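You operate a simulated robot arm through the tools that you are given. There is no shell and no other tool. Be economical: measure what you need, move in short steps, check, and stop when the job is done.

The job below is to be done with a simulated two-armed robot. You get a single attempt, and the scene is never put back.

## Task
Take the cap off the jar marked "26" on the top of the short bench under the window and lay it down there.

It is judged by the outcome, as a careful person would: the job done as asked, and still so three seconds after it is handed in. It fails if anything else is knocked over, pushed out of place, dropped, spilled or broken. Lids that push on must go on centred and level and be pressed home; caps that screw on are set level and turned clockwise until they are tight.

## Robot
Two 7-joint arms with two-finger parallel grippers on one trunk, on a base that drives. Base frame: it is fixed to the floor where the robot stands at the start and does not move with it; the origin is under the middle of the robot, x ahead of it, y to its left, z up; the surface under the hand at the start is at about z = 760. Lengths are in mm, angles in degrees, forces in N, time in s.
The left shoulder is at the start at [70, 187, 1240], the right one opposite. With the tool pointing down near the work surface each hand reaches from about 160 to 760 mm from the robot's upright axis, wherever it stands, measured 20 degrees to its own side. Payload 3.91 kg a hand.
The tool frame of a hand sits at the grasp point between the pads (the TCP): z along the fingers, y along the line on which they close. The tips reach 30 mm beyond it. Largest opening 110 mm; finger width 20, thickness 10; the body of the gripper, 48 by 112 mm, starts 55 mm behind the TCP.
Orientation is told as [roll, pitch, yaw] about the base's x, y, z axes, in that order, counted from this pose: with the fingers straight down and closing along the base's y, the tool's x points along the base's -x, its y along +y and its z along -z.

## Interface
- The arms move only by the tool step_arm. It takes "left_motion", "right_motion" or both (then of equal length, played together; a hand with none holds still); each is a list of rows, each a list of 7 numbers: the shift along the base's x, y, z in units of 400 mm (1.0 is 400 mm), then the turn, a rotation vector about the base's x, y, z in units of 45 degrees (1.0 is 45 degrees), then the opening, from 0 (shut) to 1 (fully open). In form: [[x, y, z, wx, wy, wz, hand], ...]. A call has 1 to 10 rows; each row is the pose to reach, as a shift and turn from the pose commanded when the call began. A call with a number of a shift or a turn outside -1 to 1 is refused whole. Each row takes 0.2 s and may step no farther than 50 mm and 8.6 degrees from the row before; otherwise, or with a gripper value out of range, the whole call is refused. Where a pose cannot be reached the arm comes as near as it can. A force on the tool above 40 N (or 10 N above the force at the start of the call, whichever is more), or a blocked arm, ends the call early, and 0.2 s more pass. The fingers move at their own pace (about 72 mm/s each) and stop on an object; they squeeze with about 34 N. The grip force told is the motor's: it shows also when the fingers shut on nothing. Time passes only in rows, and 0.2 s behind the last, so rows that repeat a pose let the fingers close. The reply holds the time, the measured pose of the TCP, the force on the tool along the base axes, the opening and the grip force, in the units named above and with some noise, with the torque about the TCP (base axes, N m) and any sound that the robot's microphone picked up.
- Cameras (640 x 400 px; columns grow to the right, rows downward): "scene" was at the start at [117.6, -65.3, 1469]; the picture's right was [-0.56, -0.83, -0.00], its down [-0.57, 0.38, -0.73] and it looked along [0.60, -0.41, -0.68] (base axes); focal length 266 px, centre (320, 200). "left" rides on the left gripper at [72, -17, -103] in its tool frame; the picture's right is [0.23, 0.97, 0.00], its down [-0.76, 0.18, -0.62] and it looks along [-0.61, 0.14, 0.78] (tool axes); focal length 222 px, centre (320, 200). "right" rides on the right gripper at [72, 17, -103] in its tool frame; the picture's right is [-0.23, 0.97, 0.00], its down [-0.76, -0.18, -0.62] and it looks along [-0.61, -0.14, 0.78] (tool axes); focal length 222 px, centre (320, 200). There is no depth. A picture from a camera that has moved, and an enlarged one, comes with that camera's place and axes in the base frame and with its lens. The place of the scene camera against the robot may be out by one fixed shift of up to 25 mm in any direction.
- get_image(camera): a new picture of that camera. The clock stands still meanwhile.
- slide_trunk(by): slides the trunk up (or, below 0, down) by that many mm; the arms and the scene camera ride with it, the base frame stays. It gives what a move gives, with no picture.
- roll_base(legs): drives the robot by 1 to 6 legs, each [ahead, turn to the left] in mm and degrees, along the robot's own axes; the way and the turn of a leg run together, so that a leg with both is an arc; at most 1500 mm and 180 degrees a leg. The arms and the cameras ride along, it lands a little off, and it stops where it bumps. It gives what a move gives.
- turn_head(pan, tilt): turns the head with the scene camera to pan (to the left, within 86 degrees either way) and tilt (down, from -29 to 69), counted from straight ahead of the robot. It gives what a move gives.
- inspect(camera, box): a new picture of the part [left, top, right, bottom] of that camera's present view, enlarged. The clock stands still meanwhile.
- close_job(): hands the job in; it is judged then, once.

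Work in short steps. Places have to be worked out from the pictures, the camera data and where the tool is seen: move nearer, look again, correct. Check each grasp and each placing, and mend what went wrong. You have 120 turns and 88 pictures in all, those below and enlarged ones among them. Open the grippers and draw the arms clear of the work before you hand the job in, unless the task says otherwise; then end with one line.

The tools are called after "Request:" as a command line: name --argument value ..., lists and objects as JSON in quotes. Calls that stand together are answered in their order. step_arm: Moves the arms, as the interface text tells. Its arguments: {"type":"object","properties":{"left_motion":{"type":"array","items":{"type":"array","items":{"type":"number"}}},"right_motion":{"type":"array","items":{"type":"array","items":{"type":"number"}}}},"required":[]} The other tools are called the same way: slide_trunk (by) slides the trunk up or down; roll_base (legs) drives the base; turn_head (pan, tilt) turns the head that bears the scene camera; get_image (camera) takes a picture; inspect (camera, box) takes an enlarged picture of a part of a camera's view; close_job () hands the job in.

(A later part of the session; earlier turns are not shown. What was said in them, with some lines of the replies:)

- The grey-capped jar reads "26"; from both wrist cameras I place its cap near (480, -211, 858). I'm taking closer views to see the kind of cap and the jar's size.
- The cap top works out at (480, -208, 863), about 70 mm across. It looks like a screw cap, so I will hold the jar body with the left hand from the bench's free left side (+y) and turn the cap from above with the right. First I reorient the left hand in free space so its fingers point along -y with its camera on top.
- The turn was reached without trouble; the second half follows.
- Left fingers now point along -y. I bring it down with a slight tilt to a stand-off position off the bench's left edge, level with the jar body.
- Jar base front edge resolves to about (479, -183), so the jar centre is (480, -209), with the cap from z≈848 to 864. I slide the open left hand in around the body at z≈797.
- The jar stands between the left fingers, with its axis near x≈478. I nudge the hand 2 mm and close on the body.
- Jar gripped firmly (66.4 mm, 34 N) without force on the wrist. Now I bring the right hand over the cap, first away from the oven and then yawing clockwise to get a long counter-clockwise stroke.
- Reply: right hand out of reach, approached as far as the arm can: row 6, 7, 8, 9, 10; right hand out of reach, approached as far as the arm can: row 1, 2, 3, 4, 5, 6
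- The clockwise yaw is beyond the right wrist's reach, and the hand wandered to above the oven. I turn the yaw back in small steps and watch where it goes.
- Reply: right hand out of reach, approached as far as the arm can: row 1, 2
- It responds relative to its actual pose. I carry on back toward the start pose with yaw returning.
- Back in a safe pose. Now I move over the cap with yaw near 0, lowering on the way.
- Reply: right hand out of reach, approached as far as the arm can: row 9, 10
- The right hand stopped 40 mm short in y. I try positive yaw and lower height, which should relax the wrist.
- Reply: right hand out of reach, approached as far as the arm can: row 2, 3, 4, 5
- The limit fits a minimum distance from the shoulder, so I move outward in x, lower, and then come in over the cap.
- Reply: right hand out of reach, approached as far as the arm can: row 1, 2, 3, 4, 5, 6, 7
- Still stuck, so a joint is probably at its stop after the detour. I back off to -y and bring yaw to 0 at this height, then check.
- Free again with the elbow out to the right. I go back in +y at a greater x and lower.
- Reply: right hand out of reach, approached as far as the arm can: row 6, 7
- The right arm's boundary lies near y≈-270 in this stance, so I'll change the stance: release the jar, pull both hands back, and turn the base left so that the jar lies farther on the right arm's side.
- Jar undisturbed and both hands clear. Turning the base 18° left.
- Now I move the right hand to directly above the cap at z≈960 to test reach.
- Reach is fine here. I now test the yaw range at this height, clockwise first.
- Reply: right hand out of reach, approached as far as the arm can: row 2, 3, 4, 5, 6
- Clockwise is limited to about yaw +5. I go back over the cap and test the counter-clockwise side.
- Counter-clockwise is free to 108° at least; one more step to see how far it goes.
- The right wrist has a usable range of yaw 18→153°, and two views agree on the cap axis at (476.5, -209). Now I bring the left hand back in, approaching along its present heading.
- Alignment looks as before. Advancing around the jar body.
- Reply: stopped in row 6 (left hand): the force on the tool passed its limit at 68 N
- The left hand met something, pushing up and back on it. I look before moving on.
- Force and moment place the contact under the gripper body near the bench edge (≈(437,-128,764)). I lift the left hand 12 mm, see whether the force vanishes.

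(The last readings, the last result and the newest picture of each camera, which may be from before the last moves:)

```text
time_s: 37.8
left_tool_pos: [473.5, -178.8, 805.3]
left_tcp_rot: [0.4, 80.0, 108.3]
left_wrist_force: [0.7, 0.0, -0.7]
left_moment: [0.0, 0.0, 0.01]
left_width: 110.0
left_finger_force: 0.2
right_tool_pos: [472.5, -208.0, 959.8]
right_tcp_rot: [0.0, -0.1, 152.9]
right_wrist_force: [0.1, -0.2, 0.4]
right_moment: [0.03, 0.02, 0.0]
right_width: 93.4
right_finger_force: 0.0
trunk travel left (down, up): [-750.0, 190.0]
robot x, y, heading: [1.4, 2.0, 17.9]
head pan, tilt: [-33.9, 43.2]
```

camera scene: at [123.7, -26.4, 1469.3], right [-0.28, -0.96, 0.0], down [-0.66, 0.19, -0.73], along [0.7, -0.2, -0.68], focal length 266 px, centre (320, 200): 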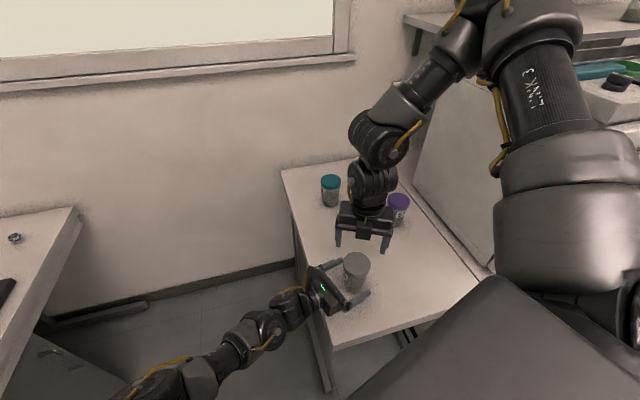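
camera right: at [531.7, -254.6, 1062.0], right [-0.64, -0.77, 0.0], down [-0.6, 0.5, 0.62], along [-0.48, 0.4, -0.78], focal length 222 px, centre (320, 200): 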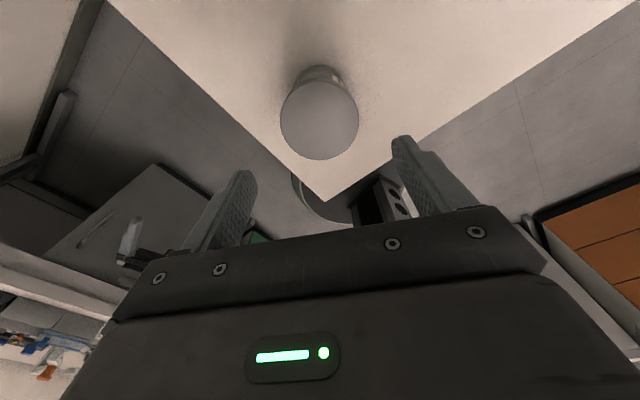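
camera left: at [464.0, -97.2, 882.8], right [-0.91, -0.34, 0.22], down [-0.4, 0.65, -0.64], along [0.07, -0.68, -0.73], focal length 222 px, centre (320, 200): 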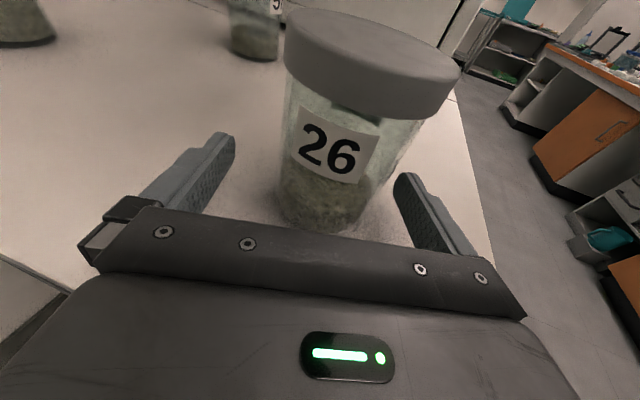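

Contact gone. The jar axis from this view is about (475, -209), so I move the last 26 mm in at z≈808.

Request:
step_arm --left_motion '[[-0.005, -0.02, 0.006, 0, 0, 0, 1], [-0.003, -0.045, 0.006, 0, 0, 0, 1], [0, -0.066, 0.006, 0, 0, 0, 1], [0, -0.066, 0.006, 0, 0, 0, 1]]'

Request:
get_image --camera "left"

```text
time_s: 38.8
left_tool_pos: [473.3, -199.3, 805.9]
left_tcp_rot: [-0.2, 79.7, 107.9]
left_wrist_force: [-0.2, 0.1, -0.1]
left_moment: [0.01, 0.03, -0.03]
left_width: 110.0
left_finger_force: 0.1
right_tool_pos: [473.6, -207.2, 960.4]
right_tcp_rot: [0.0, 0.0, 152.9]
right_wrist_force: [1.1, -0.3, -0.1]
right_moment: [-0.01, -0.03, 0.0]
right_width: 93.6
right_finger_force: 0.1
trunk travel left (down, up): [-750.0, 190.0]
robot x, y, heading: [-0.5, -1.2, 17.9]
head pan, tilt: [-33.9, 43.2]
```

```text
58 pictures are left
camera left: at [461.9, -110.4, 894.4], right [-0.91, -0.34, 0.22], down [-0.4, 0.66, -0.64], along [0.07, -0.67, -0.74], focal length 222 px, centre (320, 200)
```

left: 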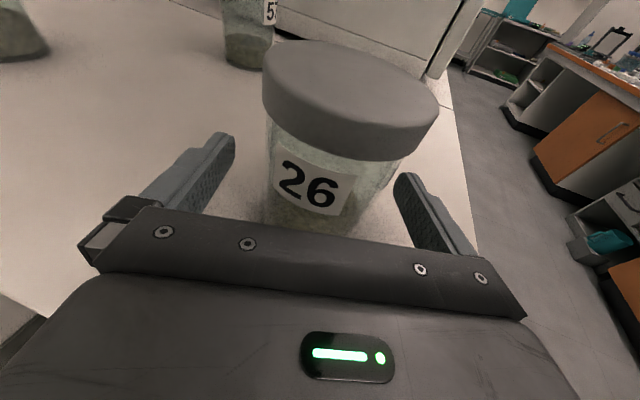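

The jar is centred to within ~1.5 mm laterally and well inside the fingers. Closing here, easing back 3 mm in case a link touches the bench edge.

Request:
step_arm --left_motion '[[-0.003, 0.012, 0, 0, 0, 0, 1], [-0.003, 0.012, 0, 0, 0, 0, 0.6], [-0.003, 0.012, 0, 0, 0, 0, 0.3], [-0.003, 0.012, 0, 0, 0, 0, 0.3], [-0.003, 0.012, 0, 0, 0, 0, 0.3]]'

Request:
get_image --camera "left"

Request:
get_image --camera "right"

```text
time_s: 40.0
left_tool_pos: [471.1, -199.5, 807.3]
left_tcp_rot: [0.2, 80.1, 108.1]
left_wrist_force: [-0.8, -1.3, 3.0]
left_moment: [-0.07, -0.01, -0.02]
left_width: 67.7
left_finger_force: 34.1
right_tool_pos: [473.9, -207.0, 959.3]
right_tcp_rot: [0.1, 0.0, 152.9]
right_wrist_force: [0.3, 0.2, -0.3]
right_moment: [0.0, -0.01, -0.02]
right_width: 93.8
right_finger_force: 0.1
trunk travel left (down, up): [-750.0, 190.0]
robot x, y, heading: [-0.5, -0.7, 18.0]
head pan, tilt: [-33.9, 43.2]
```

```text
57 pictures are left
camera left: at [459.1, -109.0, 896.4], right [-0.91, -0.34, 0.22], down [-0.4, 0.65, -0.64], along [0.07, -0.68, -0.73], focal length 222 px, centre (320, 200)
```

left: 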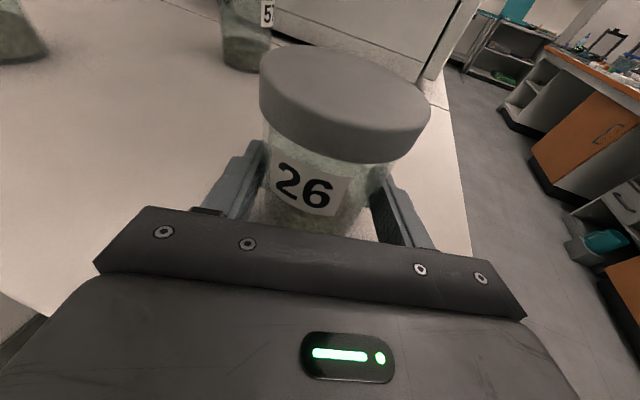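

```text
56 pictures are left
camera right: at [531.0, -255.6, 1062.0], right [-0.65, -0.76, 0.0], down [-0.6, 0.51, 0.62], along [-0.48, 0.4, -0.78], focal length 222 px, centre (320, 200)
```

right: 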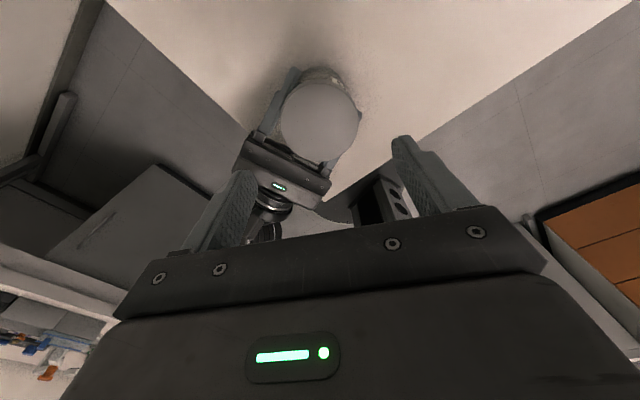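

Jar held at 67.7 mm without shifting; its axis is at (474.5, -209). I rotate the right hand back to yaw ~20° above the cap for the first unscrewing stroke.

Request:
step_arm --right_motion '[[0, 0, 0, 0, 0, -0.18, 0.85], [0, 0, 0, 0, 0, -0.36, 0.85], [0, 0, 0, 0, 0, -0.54, 0.85], [0, 0, 0, 0, 0, -0.72, 0.85], [0, 0, 0, 0, 0, -0.9, 0.85], [0, 0, 0, 0, 0, -1, 0.85]]'

Request:
step_arm --right_motion '[[0, 0, 0, 0, 0, -0.18, 0.85], [0, 0, 0, 0, 0, -0.36, 0.85], [0, 0, 0, 0, 0, -0.54, 0.85], [0, 0, 0, 0, 0, -0.72, 0.85], [0, 0, 0, 0, 0, -0.9, 0.85], [0, 0, 0, 0, 0, -1, 0.85]]'

Request:
step_arm --right_motion '[[0, 0, 0, 0, 0, -0.18, 0.85], [0, 0, 0, 0, 0, -0.36, 0.85], [0, 0, -0.02, 0, 0, -0.54, 0.85], [0, 0, -0.04, 0, 0, -0.72, 0.85], [0.002, -0.005, -0.06, 0, 0, -0.9, 0.85], [0.002, -0.005, -0.09, 0, 0, -0.92, 0.85]]'

Request:
get_image --camera "right"

Request:
inspect --camera "scene" --box '[260, 190, 440, 310]'

```text
time_s: 41.4
left_tool_pos: [470.9, -198.9, 808.0]
left_tcp_rot: [0.0, 80.0, 107.9]
left_wrist_force: [-0.5, -1.7, 7.5]
left_moment: [-0.18, 0.01, 0.03]
left_width: 67.3
left_finger_force: 33.8
right_tool_pos: [473.7, -207.2, 959.5]
right_tcp_rot: [-0.1, 0.0, 107.8]
right_wrist_force: [-0.6, 0.0, -0.6]
right_moment: [0.0, -0.01, 0.03]
right_width: 93.4
right_finger_force: 0.1
trunk travel left (down, up): [-750.0, 190.0]
robot x, y, heading: [0.1, 2.2, 17.9]
head pan, tilt: [-33.9, 43.2]
```

```text
time_s: 42.8
left_tool_pos: [471.5, -197.7, 807.9]
left_tcp_rot: [0.0, 80.1, 108.0]
left_wrist_force: [0.1, -2.0, 6.7]
left_moment: [-0.16, -0.05, 0.05]
left_width: 67.5
left_finger_force: 34.4
right_tool_pos: [474.4, -208.5, 959.9]
right_tcp_rot: [0.1, 0.0, 62.8]
right_wrist_force: [0.3, -0.2, 0.0]
right_moment: [0.0, -0.01, -0.02]
right_width: 93.5
right_finger_force: 0.2
trunk travel left (down, up): [-750.0, 190.0]
robot x, y, heading: [1.0, 0.9, 17.9]
head pan, tilt: [-33.9, 43.2]
```

```text
time_s: 44.2
left_tool_pos: [471.5, -197.3, 806.6]
left_tcp_rot: [0.3, 80.0, 108.1]
left_wrist_force: [-0.6, -1.0, 5.7]
left_moment: [-0.08, -0.04, -0.01]
left_width: 67.4
left_finger_force: 34.4
right_tool_pos: [472.9, -209.2, 923.4]
right_tcp_rot: [-0.1, -0.1, 21.4]
right_wrist_force: [-0.2, 0.5, 0.1]
right_moment: [0.02, 0.01, -0.01]
right_width: 93.7
right_finger_force: 0.1
trunk travel left (down, up): [-750.0, 190.0]
robot x, y, heading: [-3.3, 0.8, 17.9]
head pan, tilt: [-33.9, 43.2]
```

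```text
55 pictures are left
camera right: at [401.2, -220.0, 1025.9], right [-0.14, 0.99, 0.0], down [0.77, 0.11, 0.62], along [0.62, 0.09, -0.78], focal length 222 px, centre (320, 200)
```

right: 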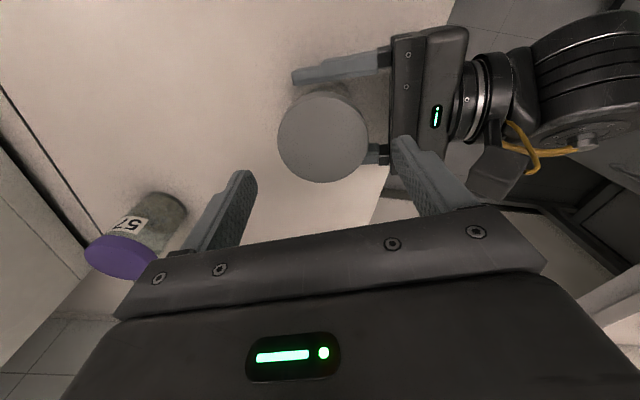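

```text
3.33 times, centred on (350, 250) of scene
camera zoom: at [125.6, -26.3, 1469.1], right [-0.28, -0.96, 0.0], down [-0.66, 0.19, -0.73], along [0.7, -0.2, -0.68], focal length 888 px, centre (220, 33)
```

zoom: 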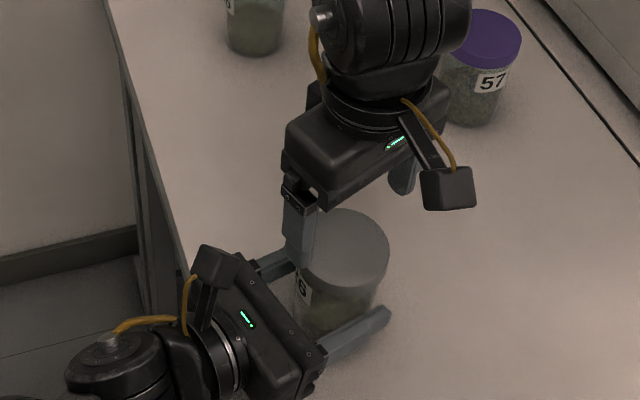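

Both hands are set: cap under the right gripper, left fingers holding the body. I descend so that the right fingertips straddle the cap (TCP z≈866).

Request:
step_arm --right_motion '[[0.005, 0, -0.04, 0, 0, 0, 0.85], [0.005, 0, -0.08, 0, 0, 0, 0.85], [0.005, 0, -0.12, 0, 0, 0, 0.85], [0.005, 0, -0.143, 0, 0, 0, 0.85]]'

Request:
get_image --camera "left"

Request:
get_image --camera "right"

```text
time_s: 45.2
left_tool_pos: [470.0, -198.4, 806.0]
left_tcp_rot: [0.2, 80.0, 108.1]
left_wrist_force: [0.3, 0.5, 5.0]
left_moment: [-0.05, -0.08, -0.05]
left_width: 67.4
left_finger_force: 33.9
right_tool_pos: [476.0, -211.5, 869.0]
right_tcp_rot: [0.0, 0.0, 21.5]
right_wrist_force: [0.3, 0.0, 0.6]
right_moment: [0.02, 0.0, 0.04]
right_width: 93.3
right_finger_force: 0.0
trunk travel left (down, up): [-750.0, 190.0]
robot x, y, heading: [1.8, 1.1, 17.8]
head pan, tilt: [-33.9, 43.2]
```

```text
53 pictures are left
camera left: at [459.3, -108.4, 896.0], right [-0.91, -0.34, 0.22], down [-0.4, 0.65, -0.64], along [0.07, -0.68, -0.73], focal length 222 px, centre (320, 200)
```

left: 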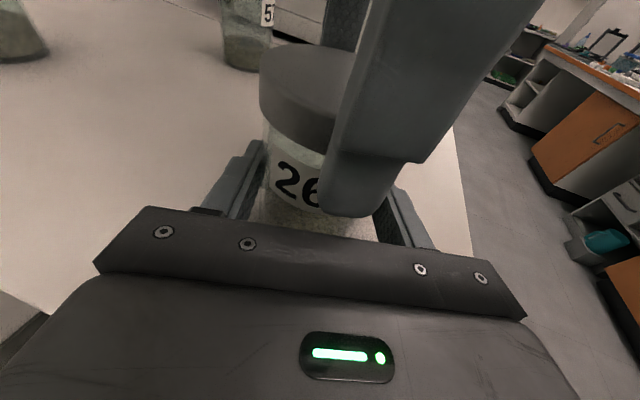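

```text
52 pictures are left
camera right: at [403.5, -221.6, 971.1], right [-0.15, 0.99, 0.0], down [0.77, 0.11, 0.62], along [0.62, 0.09, -0.78], focal length 222 px, centre (320, 200)
```

right: 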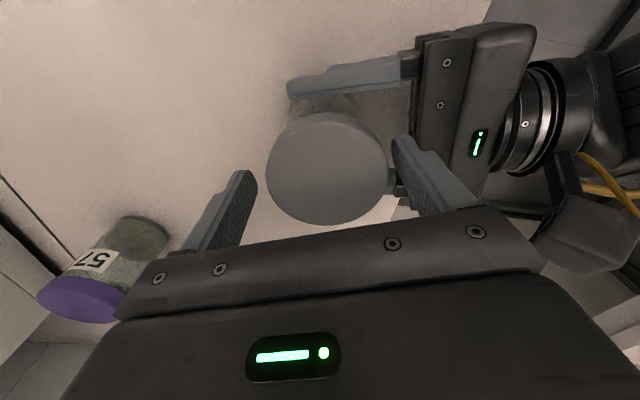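

The right fingertips flank the cap fully (cap bottom ≈845, tips ≈839). I shift 2 mm to centre and close on the cap.

Request:
step_arm --right_motion '[[-0.003, 0.006, 0, 0, 0, 0, 0.85], [-0.003, 0.006, 0, 0, 0, 0, 0.6], [-0.003, 0.006, 0, 0, 0, 0, 0.4], [-0.003, 0.006, 0, 0, 0, 0, 0.4]]'

Request:
get_image --camera "right"

```text
time_s: 46.2
left_tool_pos: [470.9, -199.5, 807.5]
left_tcp_rot: [0.2, 80.0, 108.2]
left_wrist_force: [8.2, -12.3, -0.3]
left_moment: [0.28, 0.3, -0.04]
left_width: 67.5
left_finger_force: 34.3
right_tool_pos: [476.8, -207.8, 870.2]
right_tcp_rot: [0.2, -0.1, 21.5]
right_wrist_force: [-5.9, 13.7, 4.9]
right_moment: [0.56, 0.03, 0.09]
right_width: 69.1
right_finger_force: 33.7
right hand out of reach, approached as far as the arm can: row 1, 2, 3, 4
trunk travel left (down, up): [-750.0, 190.0]
robot x, y, heading: [-1.5, 1.7, 17.9]
head pan, tilt: [-33.9, 43.2]
heard: snap
```

```text
51 pictures are left
camera right: at [402.9, -218.8, 972.6], right [-0.15, 0.99, 0.0], down [0.77, 0.11, 0.62], along [0.62, 0.09, -0.78], focal length 222 px, centre (320, 200)
```

right: 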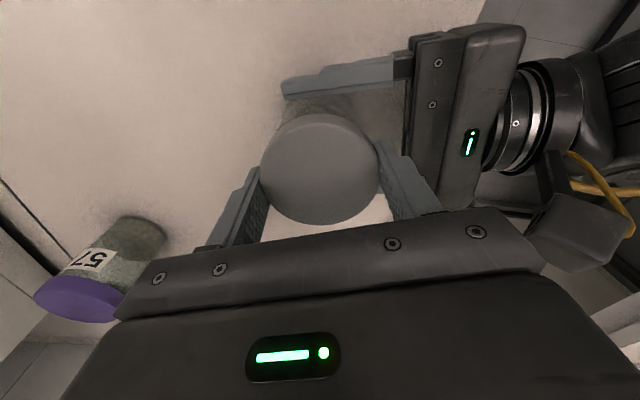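

Both hands hold and a "snap" was heard; a sideways load of ~13 N is present. I look closely at whether the cap has come loose or tilted.

Request:
inspect --camera "left" --box '[220, 20, 460, 170]'

Request:
inspect --camera "scene" --box '[310, 230, 400, 300]'

```text
2.67 times, centred on (340, 95) of left
camera zoom: at [459.4, -108.6, 896.1], right [-0.91, -0.34, 0.22], down [-0.4, 0.65, -0.64], along [0.07, -0.68, -0.73], focal length 592 px, centre (267, 480)
```

zoom: 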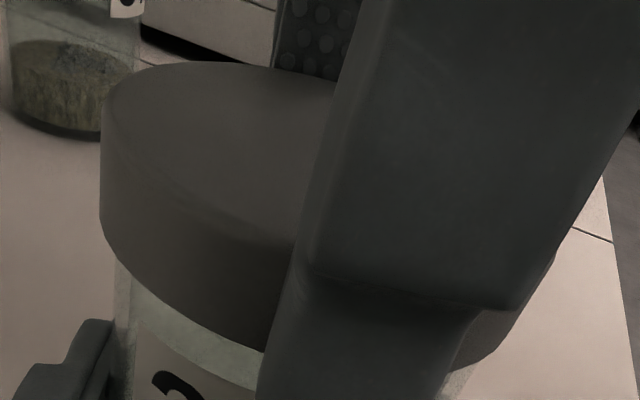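

```text
5.71 times, centred on (355, 265) of scene
camera zoom: at [125.9, -26.2, 1469.0], right [-0.28, -0.96, 0.0], down [-0.66, 0.19, -0.73], along [0.7, -0.2, -0.68], focal length 1522 px, centre (120, -171)
```

zoom: 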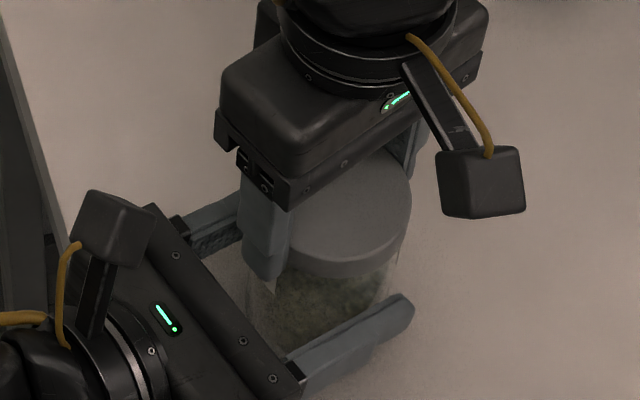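

The cap looks level. A ccw twist is harmless for either kind of lid and takes the wrist away from its stop, so I turn 30° ccw while easing the sideways load.

Request:
step_arm --right_motion '[[0, 0.002, 0, 0, 0, 0.1, 0.4], [0, 0.003, 0, 0, 0, 0.2, 0.4], [0, 0.004, 0, 0, 0, 0.3, 0.4], [0, 0.004, 0, 0, 0, 0.4, 0.4]]'

```text
time_s: 47.2
left_tool_pos: [471.7, -198.1, 806.7]
left_tcp_rot: [0.0, 80.0, 107.9]
left_wrist_force: [-2.7, 3.4, 5.9]
left_moment: [-0.49, -0.07, -0.03]
left_width: 67.2
left_finger_force: 34.1
right_tool_pos: [474.0, -208.8, 870.4]
right_tcp_rot: [-0.2, 0.0, 39.5]
right_wrist_force: [1.6, -4.2, -0.4]
right_moment: [-0.11, -0.02, -0.08]
right_width: 68.9
right_finger_force: 34.3
trunk travel left (down, up): [-750.0, 190.0]
robot x, y, heading: [0.3, -1.6, 18.0]
head pan, tilt: [-33.9, 43.2]
```

The turn was nearly torque-free and the side load is gone, so the lid is likely a push-on already popped loose. I test with a small lift.

Request:
step_arm --right_motion '[[0, 0, 0.004, 0, 0, 0, 0.4], [0, 0, 0.008, 0, 0, 0, 0.4]]'

```text
time_s: 47.8
left_tool_pos: [470.7, -197.8, 806.7]
left_tcp_rot: [0.0, 80.1, 108.0]
left_wrist_force: [-7.8, 12.1, 7.7]
left_moment: [-0.69, -0.5, -0.02]
left_width: 67.2
left_finger_force: 33.7
right_tool_pos: [476.0, -207.8, 874.1]
right_tcp_rot: [-0.2, 0.0, 39.6]
right_wrist_force: [6.9, -10.9, -4.8]
right_moment: [-0.17, -0.05, 0.0]
right_width: 69.0
right_finger_force: 34.0
trunk travel left (down, up): [-750.0, 190.0]
robot x, y, heading: [0.5, 0.0, 17.8]
head pan, tilt: [-33.9, 43.2]
```

It rose 3.5 mm with only ~5 N. I look for a gap under the cap.

Request:
inspect --camera "left" --box '[220, 20, 460, 170]'

Request:
inspect --camera "scene" --box '[310, 230, 400, 300]'

```text
2.67 times, centred on (340, 95) of left
camera zoom: at [459.5, -108.0, 895.9], right [-0.91, -0.34, 0.22], down [-0.4, 0.65, -0.64], along [0.07, -0.68, -0.73], focal length 592 px, centre (267, 480)
```

zoom: 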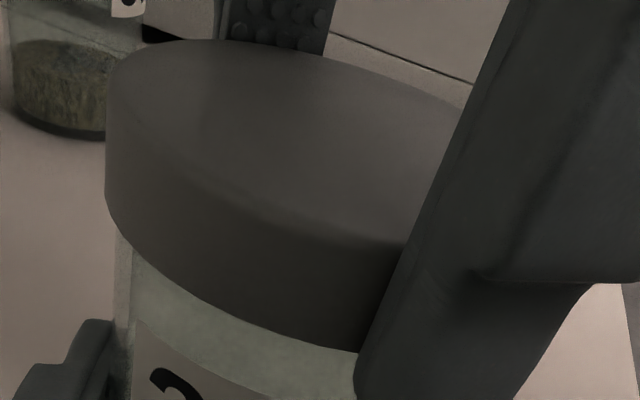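

```text
5.71 times, centred on (355, 265) of scene
camera zoom: at [125.7, -26.3, 1469.0], right [-0.28, -0.96, 0.0], down [-0.66, 0.19, -0.73], along [0.7, -0.2, -0.68], focal length 1522 px, centre (120, -171)
```

zoom: 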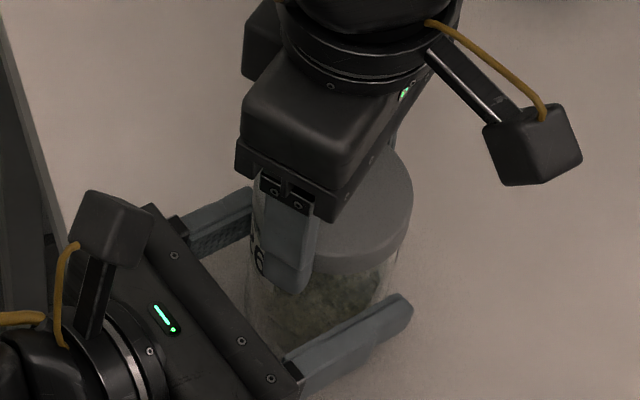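

The cap has risen relative to the label while the jar stayed, so it is coming off straight. I keep lifting gently.

Request:
step_arm --right_motion '[[0, 0, 0.006, 0, 0, 0, 0.4], [0, 0, 0.014, 0, 0, 0, 0.4], [0, 0, 0.024, 0, 0, 0, 0.4], [0, 0, 0.036, 0, 0, 0, 0.4], [0, 0, 0.05, 0, 0, 0, 0.4]]'

Request:
inspect --camera "left" --box '[200, 0, 520, 200]'

```text
time_s: 49.0
left_tool_pos: [470.6, -199.0, 807.0]
left_tcp_rot: [0.2, 80.0, 108.2]
left_wrist_force: [-0.8, -0.2, 2.4]
left_moment: [0.07, -0.03, -0.01]
left_width: 67.1
left_finger_force: 33.8
right_tool_pos: [474.7, -206.3, 893.1]
right_tcp_rot: [0.2, -0.1, 39.5]
right_wrist_force: [0.6, 0.0, -0.6]
right_moment: [-0.03, -0.02, 0.03]
right_width: 68.5
right_finger_force: 33.9
trunk travel left (down, up): [-750.0, 190.0]
robot x, y, heading: [-0.6, -3.4, 17.6]
head pan, tilt: [-33.9, 43.2]
```

```text
2.00 times, centred on (360, 100) of left
camera zoom: at [459.4, -108.7, 895.8], right [-0.91, -0.34, 0.22], down [-0.4, 0.66, -0.64], along [0.07, -0.68, -0.73], focal length 444 px, centre (240, 400)
```

zoom: 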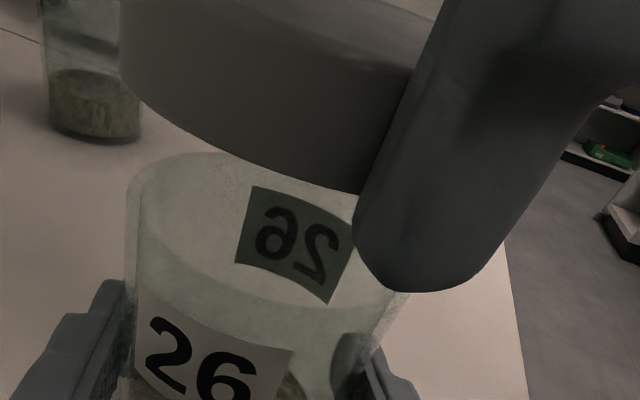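

The cap is off and the jar stands open in the left hand. I raise the cap clear and carry it to a free spot on the same bench at about (470, -380).

Request:
step_arm --right_motion '[[0, 0, 0.07, 0, 0, 0, 0.4], [0, 0, 0.14, 0, 0, 0, 0.4], [0, -0.06, 0.16, 0, 0, 0, 0.4], [0, -0.14, 0.16, 0, 0, 0, 0.4], [0, -0.22, 0.16, 0, 0, 0, 0.4], [0, -0.3, 0.14, 0, 0, 0, 0.4], [0, -0.38, 0.1, 0, 0, 0, 0.4], [0, -0.435, 0.05, 0, 0, 0, 0.4], [0, -0.435, 0, 0, 0, 0, 0.4]]'

Request:
get_image --camera "right"

Request:
get_image --camera "scene"

```text
time_s: 51.0
left_tool_pos: [471.7, -198.6, 806.4]
left_tcp_rot: [0.6, 80.1, 108.4]
left_wrist_force: [0.3, -1.7, 0.7]
left_moment: [0.03, -0.01, 0.0]
left_width: 67.1
left_finger_force: 34.1
right_tool_pos: [475.6, -381.9, 893.6]
right_tcp_rot: [0.1, 0.0, 39.4]
right_wrist_force: [-0.6, 0.9, -0.1]
right_moment: [0.02, 0.01, -0.01]
right_width: 69.2
right_finger_force: 33.9
trunk travel left (down, up): [-750.0, 190.0]
robot x, y, heading: [-1.5, -5.5, 18.0]
head pan, tilt: [-33.9, 43.2]
```

```text
45 pictures are left
camera right: at [410.2, -414.6, 995.5], right [-0.44, 0.9, 0.0], down [0.7, 0.35, 0.62], along [0.56, 0.28, -0.78], focal length 222 px, centre (320, 200)
```

right: 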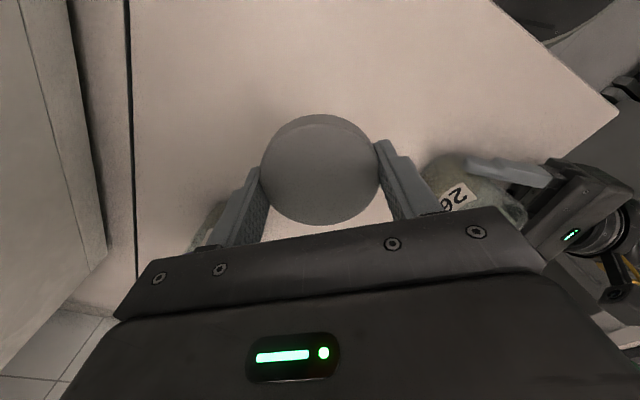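

```text
44 pictures are left
camera scene: at [126.7, -26.6, 1469.0], right [-0.28, -0.96, 0.0], down [-0.66, 0.19, -0.73], along [0.7, -0.2, -0.69], focal length 266 px, centre (320, 200)
```

scene: 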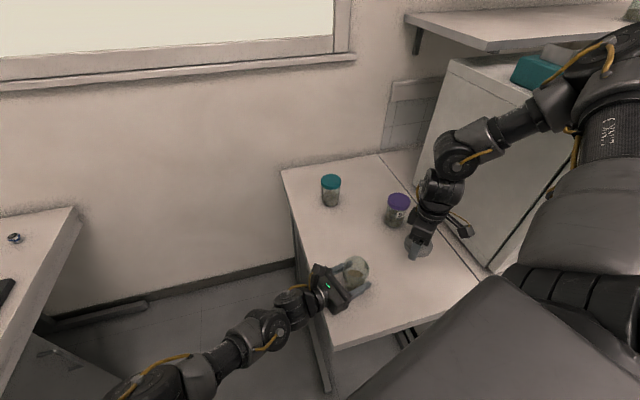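

Spot is clear; the purple jar is ~170 mm away. Lowering the cap to just above the surface.

Request:
step_arm --right_motion '[[-0.01, 0, -0.06, 0, 0, 0, 0.4], [-0.02, 0, -0.12, 0, 0, 0, 0.4], [-0.03, 0, -0.18, 0, 0, 0, 0.4], [-0.03, 0, -0.22, 0, 0, 0, 0.4], [-0.03, 0, -0.235, 0, 0, 0, 0.4]]'

Request:
step_arm --right_motion '[[0, 0, -0.005, 0, 0, 0, 0.4], [0, 0, -0.01, 0, 0, 0, 0.4], [0, 0, -0.015, 0, 0, 0, 0.4]]'

Request:
get_image --camera "right"

```text
time_s: 52.2
left_tool_pos: [471.5, -198.0, 808.1]
left_tcp_rot: [0.1, 79.9, 108.0]
left_wrist_force: [0.1, 0.7, 0.2]
left_moment: [0.07, 0.05, -0.01]
left_width: 67.1
left_finger_force: 34.4
right_tool_pos: [464.6, -384.7, 810.1]
right_tcp_rot: [0.0, -0.1, 39.5]
right_wrist_force: [-0.4, -0.3, -0.2]
right_moment: [0.0, -0.01, -0.01]
right_width: 68.9
right_finger_force: 33.9
right hand out of reach, approached as far as the arm can: row 4, 5
trunk travel left (down, up): [-750.0, 190.0]
robot x, y, heading: [-0.6, 0.8, 18.0]
head pan, tilt: [-33.9, 43.2]
```

```text
time_s: 53.0
left_tool_pos: [471.4, -198.8, 807.7]
left_tcp_rot: [0.3, 80.0, 108.4]
left_wrist_force: [-0.3, 0.1, -0.2]
left_moment: [0.02, 0.05, 0.01]
left_width: 66.8
left_finger_force: 33.8
right_tool_pos: [466.2, -385.7, 808.6]
right_tcp_rot: [0.0, 0.0, 39.4]
right_wrist_force: [-0.4, 0.0, 0.6]
right_moment: [0.0, -0.02, -0.01]
right_width: 68.8
right_finger_force: 33.5
right hand out of reach, approached as far as the arm can: row 3
trunk travel left (down, up): [-750.0, 190.0]
robot x, y, heading: [-1.4, 1.5, 17.9]
head pan, tilt: [-33.9, 43.2]
```

```text
43 pictures are left
camera right: at [399.9, -418.7, 910.7], right [-0.44, 0.9, 0.0], down [0.7, 0.35, 0.62], along [0.56, 0.28, -0.78], focal length 222 px, centre (320, 200)
```

right: 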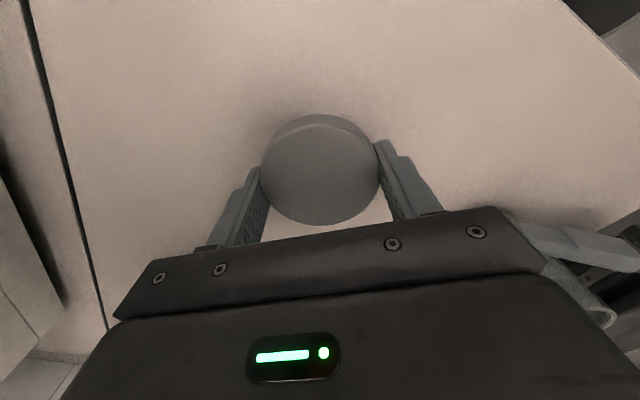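

The arm ran out of reach at z≈809, about 18 mm above. I turn the yaw ccw, which eased the joints before, and try lower again.

Request:
step_arm --right_motion '[[0, 0, 0, 0, 0, 0.16, 0.4], [0, 0, 0, 0, 0, 0.33, 0.4], [0, 0, 0, 0, 0, 0.5, 0.4], [0, 0, 0, 0, 0, 0.67, 0.4], [0, 0, -0.01, 0, 0, 0.67, 0.4], [0, 0, -0.02, 0, 0, 0.67, 0.4]]'

```text
time_s: 54.4
left_tool_pos: [471.8, -199.4, 807.0]
left_tcp_rot: [0.3, 79.9, 108.1]
left_wrist_force: [-0.4, -0.2, 0.5]
left_moment: [0.05, 0.02, 0.01]
left_width: 67.1
left_finger_force: 33.6
right_tool_pos: [466.4, -385.9, 808.3]
right_tcp_rot: [-0.1, 0.1, 69.7]
right_wrist_force: [0.2, 0.0, 0.2]
right_moment: [0.0, 0.0, 0.0]
right_width: 68.6
right_finger_force: 33.9
right hand out of reach, approached as far as the arm can: row 5, 6
trunk travel left (down, up): [-750.0, 190.0]
robot x, y, heading: [-1.7, -1.5, 17.8]
head pan, tilt: [-33.9, 43.2]
```

Yaw makes no difference. The simplest way down is the trunk: I release the jar with the left hand and draw it off first.

Request:
step_arm --left_motion '[[0, 0, 0, 0, 0, 0, 0.5], [0, 0, 0, 0, 0, 0, 0.8], [0, 0, 0, 0, 0, 0, 1], [0, 0, 0, 0, 0, 0, 1]]'

Request:
get_image --camera "left"

```text
time_s: 55.4
left_tool_pos: [471.8, -199.4, 806.9]
left_tcp_rot: [0.2, 80.0, 108.2]
left_wrist_force: [0.2, 0.6, -0.6]
left_moment: [0.06, -0.01, -0.01]
left_width: 109.9
left_finger_force: 0.1
right_tool_pos: [466.5, -386.9, 808.5]
right_tcp_rot: [0.0, 0.0, 69.6]
right_wrist_force: [0.5, 0.3, 0.4]
right_moment: [-0.02, 0.04, 0.01]
right_width: 68.7
right_finger_force: 34.5
trunk travel left (down, up): [-750.0, 190.0]
robot x, y, heading: [0.7, 0.8, 18.1]
head pan, tilt: [-33.9, 43.2]
```

```text
42 pictures are left
camera left: at [459.6, -108.7, 895.8], right [-0.91, -0.34, 0.22], down [-0.4, 0.66, -0.64], along [0.07, -0.68, -0.73], focal length 222 px, centre (320, 200)
```

left: 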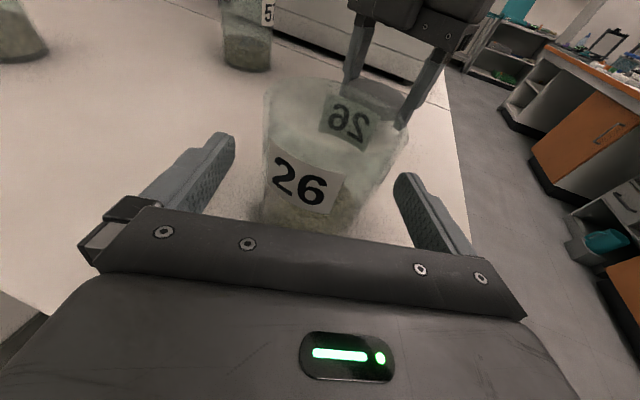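

The jar stands upright and free. The left hand backs out along its own axis, rising slightly.

Request:
step_arm --left_motion '[[-0.012, 0.038, 0, 0, 0, 0, 1], [-0.031, 0.095, 0.0, 0, 0, 0, 1], [-0.06, 0.17, 0.01, 0, 0, 0, 1], [-0.08, 0.25, 0.03, 0, 0, 0, 1], [-0.1, 0.33, 0.06, 0, 0, 0, 1], [-0.12, 0.42, 0.1, 0, 0, 0, 1], [-0.13, 0.51, 0.14, 0, 0, 0, 1], [-0.13, 0.6, 0.18, 0, 0, 0, 1]]'

Request:
get_image --camera "scene"

```text
time_s: 57.2
left_tool_pos: [420.3, 43.5, 879.0]
left_tcp_rot: [0.2, 80.0, 108.3]
left_wrist_force: [0.4, 0.7, 0.7]
left_moment: [0.0, 0.0, 0.01]
left_width: 110.0
left_finger_force: 0.1
right_tool_pos: [465.9, -384.0, 809.7]
right_tcp_rot: [0.0, -0.1, 69.6]
right_wrist_force: [0.5, -0.4, 0.3]
right_moment: [-0.01, -0.01, -0.03]
right_width: 68.7
right_finger_force: 33.8
trunk travel left (down, up): [-750.0, 190.0]
robot x, y, heading: [-1.1, 1.0, 17.7]
head pan, tilt: [-33.9, 43.2]
```

```text
41 pictures are left
camera scene: at [125.5, -25.2, 1469.0], right [-0.28, -0.96, 0.0], down [-0.66, 0.19, -0.73], along [0.7, -0.2, -0.68], focal length 266 px, centre (320, 200)
```

scene: 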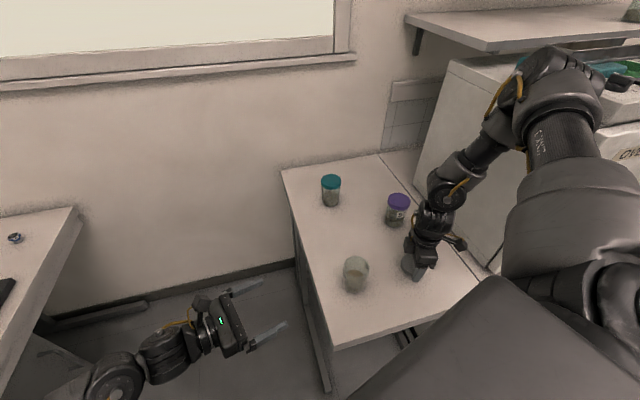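

Left hand is clear. Lowering the trunk by 12 mm, then checking the force.

Request:
slide_trunk --by -12

Request:
get_image --camera "right"

```text
time_s: 57.8
left_tool_pos: [420.8, 42.4, 868.5]
left_tcp_rot: [0.1, 79.9, 108.2]
left_wrist_force: [-0.3, 0.5, 0.7]
left_moment: [0.02, -0.01, -0.02]
left_width: 109.9
left_finger_force: 0.0
right_tool_pos: [465.9, -385.2, 798.1]
right_tcp_rot: [0.1, 0.1, 69.7]
right_wrist_force: [0.0, 0.1, 0.2]
right_moment: [0.01, 0.03, 0.0]
right_width: 68.8
right_finger_force: 34.0
trunk travel left (down, up): [-738.0, 202.0]
robot x, y, heading: [-1.7, 2.9, 18.0]
head pan, tilt: [-33.9, 43.2]
```

```text
40 pictures are left
camera right: at [425.5, -447.7, 898.9], right [-0.83, 0.55, 0.0], down [0.43, 0.65, 0.62], along [0.34, 0.52, -0.78], focal length 222 px, centre (320, 200)
```

right: 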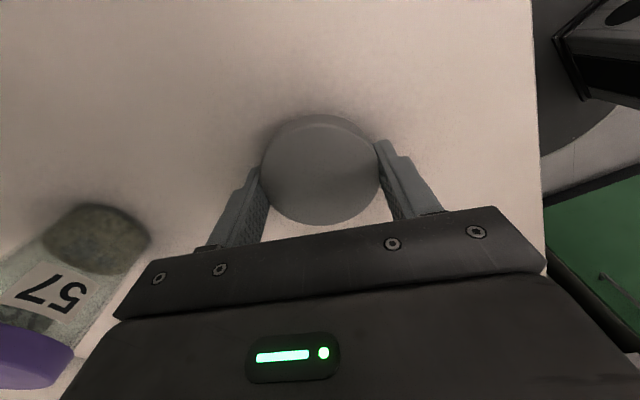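

No contact yet, tips at ≈768. Small steps down.

Request:
slide_trunk --by -4

Request:
slide_trunk --by -2

```text
time_s: 58.4
left_tool_pos: [421.1, 42.1, 863.3]
left_tcp_rot: [0.3, 80.0, 108.3]
left_wrist_force: [0.5, -0.1, 0.0]
left_moment: [0.02, 0.0, 0.01]
left_width: 109.8
left_finger_force: 0.0
right_tool_pos: [464.5, -385.3, 792.7]
right_tcp_rot: [0.0, 0.1, 69.5]
right_wrist_force: [-0.5, -0.5, -0.4]
right_moment: [0.01, 0.01, -0.01]
right_width: 68.5
right_finger_force: 34.0
trunk travel left (down, up): [-734.0, 206.0]
robot x, y, heading: [-1.8, 2.6, 17.9]
head pan, tilt: [-33.9, 43.2]
```

```text
time_s: 58.9
left_tool_pos: [420.5, 41.2, 862.0]
left_tcp_rot: [0.3, 79.9, 108.3]
left_wrist_force: [0.0, -0.1, -0.8]
left_moment: [0.06, -0.01, -0.02]
left_width: 110.0
left_finger_force: 0.0
right_tool_pos: [465.6, -386.0, 790.6]
right_tcp_rot: [0.0, 0.0, 69.6]
right_wrist_force: [0.3, 0.3, 0.1]
right_moment: [0.02, -0.01, 0.01]
right_width: 68.6
right_finger_force: 33.7
trunk travel left (down, up): [-732.0, 208.0]
robot x, y, heading: [-2.2, 2.3, 17.9]
head pan, tilt: [-33.9, 43.2]
```

Still free. One or two more millimetres at a time.

Request:
slide_trunk --by -2

Request:
inspect --camera "scene" --box '[370, 230, 450, 300]'

```text
time_s: 59.4
left_tool_pos: [419.8, 41.6, 860.1]
left_tcp_rot: [-0.1, 80.0, 107.9]
left_wrist_force: [0.1, 0.8, -0.3]
left_moment: [0.01, 0.02, -0.01]
left_width: 110.0
left_finger_force: 0.1
right_tool_pos: [464.8, -385.6, 789.5]
right_tcp_rot: [-0.1, 0.0, 69.6]
right_wrist_force: [3.1, -5.6, 19.0]
right_moment: [0.07, 0.62, 0.06]
right_width: 68.7
right_finger_force: 34.1
trunk travel left (down, up): [-730.0, 210.0]
robot x, y, heading: [1.6, -1.1, 18.0]
head pan, tilt: [-33.9, 43.2]
```

```text
5.71 times, centred on (410, 265) of scene
camera zoom: at [124.6, -25.8, 1449.5], right [-0.28, -0.96, 0.0], down [-0.66, 0.19, -0.73], along [0.7, -0.2, -0.68], focal length 1522 px, centre (-194, -171)
```

zoom: 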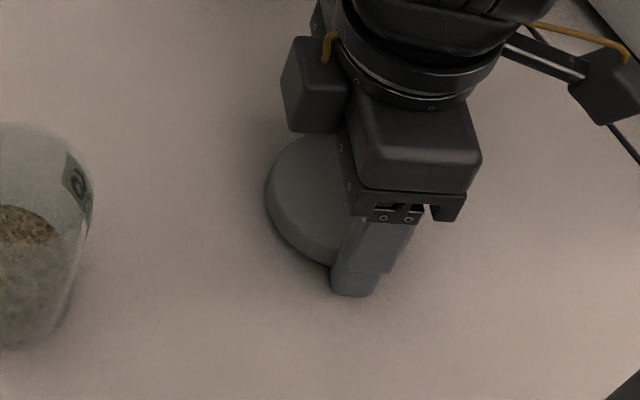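

Fingertips touch the bench (19 N). I ease up 1 mm, then open to let the cap settle.

Request:
slide_trunk --by 1

Request:
step_arm --right_motion '[[0, 0, 0, 0, 0, 0, 0.65], [0, 0, 0, 0, 0, 0, 0.75], [0, 0, 0, 0, 0, 0, 0.85], [0, 0, 0, 0, 0, 0, 0.85]]'

Request:
get_image --camera "right"

```text
time_s: 59.9
left_tool_pos: [419.9, 42.5, 860.3]
left_tcp_rot: [0.1, 80.0, 108.0]
left_wrist_force: [0.1, 0.1, -0.4]
left_moment: [0.01, 0.01, -0.01]
left_width: 109.8
left_finger_force: 0.0
right_tool_pos: [465.1, -385.8, 789.5]
right_tcp_rot: [0.1, -0.1, 69.6]
right_wrist_force: [2.8, -4.9, 11.6]
right_moment: [-0.01, 0.31, 0.13]
right_width: 68.4
right_finger_force: 33.8
trunk travel left (down, up): [-731.0, 209.0]
robot x, y, heading: [2.5, 0.8, 17.9]
head pan, tilt: [-33.9, 43.2]
```

```text
time_s: 60.9
left_tool_pos: [419.4, 42.4, 860.7]
left_tcp_rot: [0.2, 79.9, 108.1]
left_wrist_force: [-0.3, 0.1, -0.6]
left_moment: [-0.01, -0.04, -0.02]
left_width: 110.0
left_finger_force: 0.0
right_tool_pos: [464.6, -384.9, 788.6]
right_tcp_rot: [0.1, 0.0, 69.6]
right_wrist_force: [-2.2, 1.8, 3.9]
right_moment: [-0.03, -0.08, 0.03]
right_width: 92.0
right_finger_force: 0.0
trunk travel left (down, up): [-731.0, 209.0]
robot x, y, heading: [0.0, 0.1, 17.9]
head pan, tilt: [-33.9, 43.2]
```

```text
38 pictures are left
camera right: at [424.7, -447.2, 892.2], right [-0.83, 0.55, 0.0], down [0.43, 0.65, 0.62], along [0.34, 0.52, -0.78], focal length 222 px, centre (320, 200)
```

right: 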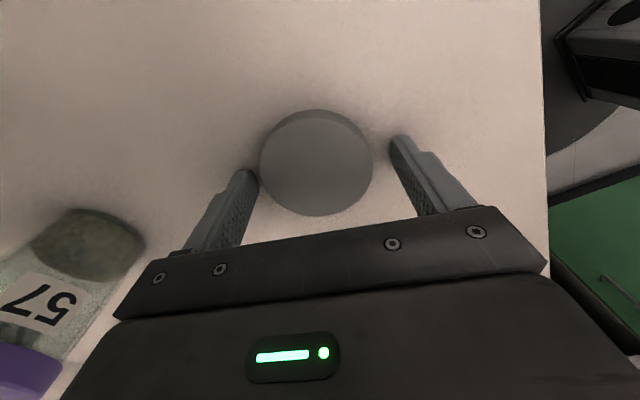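

The cap lies flat and free. I open a little more and lift straight up.

Request:
step_arm --right_motion '[[0, 0, 0, 0, 0, 0, 1], [0, 0, 0.02, 0, 0, 0, 1], [0, 0, 0.06, 0, 0, 0, 1], [0, 0, 0.14, 0, 0, 0, 1], [0, 0, 0.24, 0, 0, 0, 1], [0, 0, 0.34, 0, 0, 0, 1], [0, -0.04, 0.44, 0, 0, 0, 1], [0, -0.08, 0.54, 0, 0, 0, 1]]'

Request:
get_image --camera "right"

Request:
get_image --camera "scene"

```text
time_s: 62.7
left_tool_pos: [419.8, 41.5, 861.8]
left_tcp_rot: [-0.1, 80.0, 107.9]
left_wrist_force: [-0.1, -0.1, 0.0]
left_moment: [-0.01, 0.02, 0.02]
left_width: 110.1
left_finger_force: 0.0
right_tool_pos: [465.8, -419.0, 1006.5]
right_tcp_rot: [0.0, 0.0, 69.5]
right_wrist_force: [-0.7, 0.3, -0.7]
right_moment: [-0.03, 0.01, 0.0]
right_width: 110.0
right_finger_force: 0.1
trunk travel left (down, up): [-731.0, 209.0]
robot x, y, heading: [-1.3, 3.7, 18.0]
head pan, tilt: [-33.9, 43.2]
```

```text
37 pictures are left
camera right: at [425.2, -480.5, 1108.7], right [-0.83, 0.55, 0.0], down [0.43, 0.65, 0.62], along [0.34, 0.52, -0.78], focal length 222 px, centre (320, 200)
```

right: 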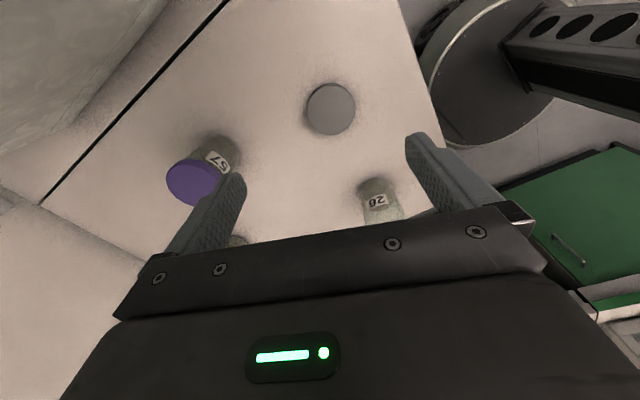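

```text
36 pictures are left
camera scene: at [124.5, -26.1, 1450.1], right [-0.28, -0.96, 0.0], down [-0.66, 0.19, -0.73], along [0.7, -0.2, -0.68], focal length 266 px, centre (320, 200)
```

scene: 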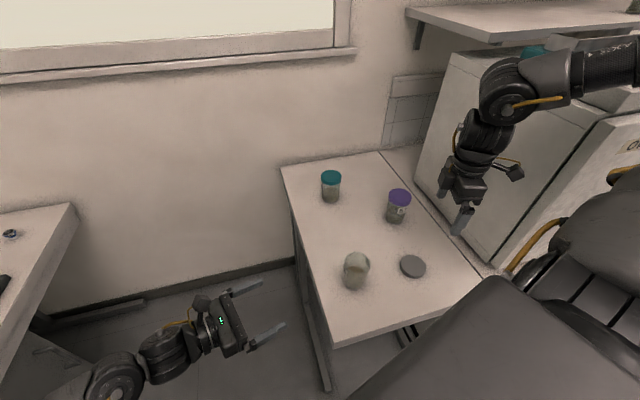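

The cap lies flat on the bench, jar 26 stands open and upright, the other jars are untouched, and both open hands are clear. Handing in.

Request:
close_job

```text
The job is handed in.
```

The cap is off jar 26 and lies flat on the short bench under the window; the open jar stands upright beside it and nothing else was moved.
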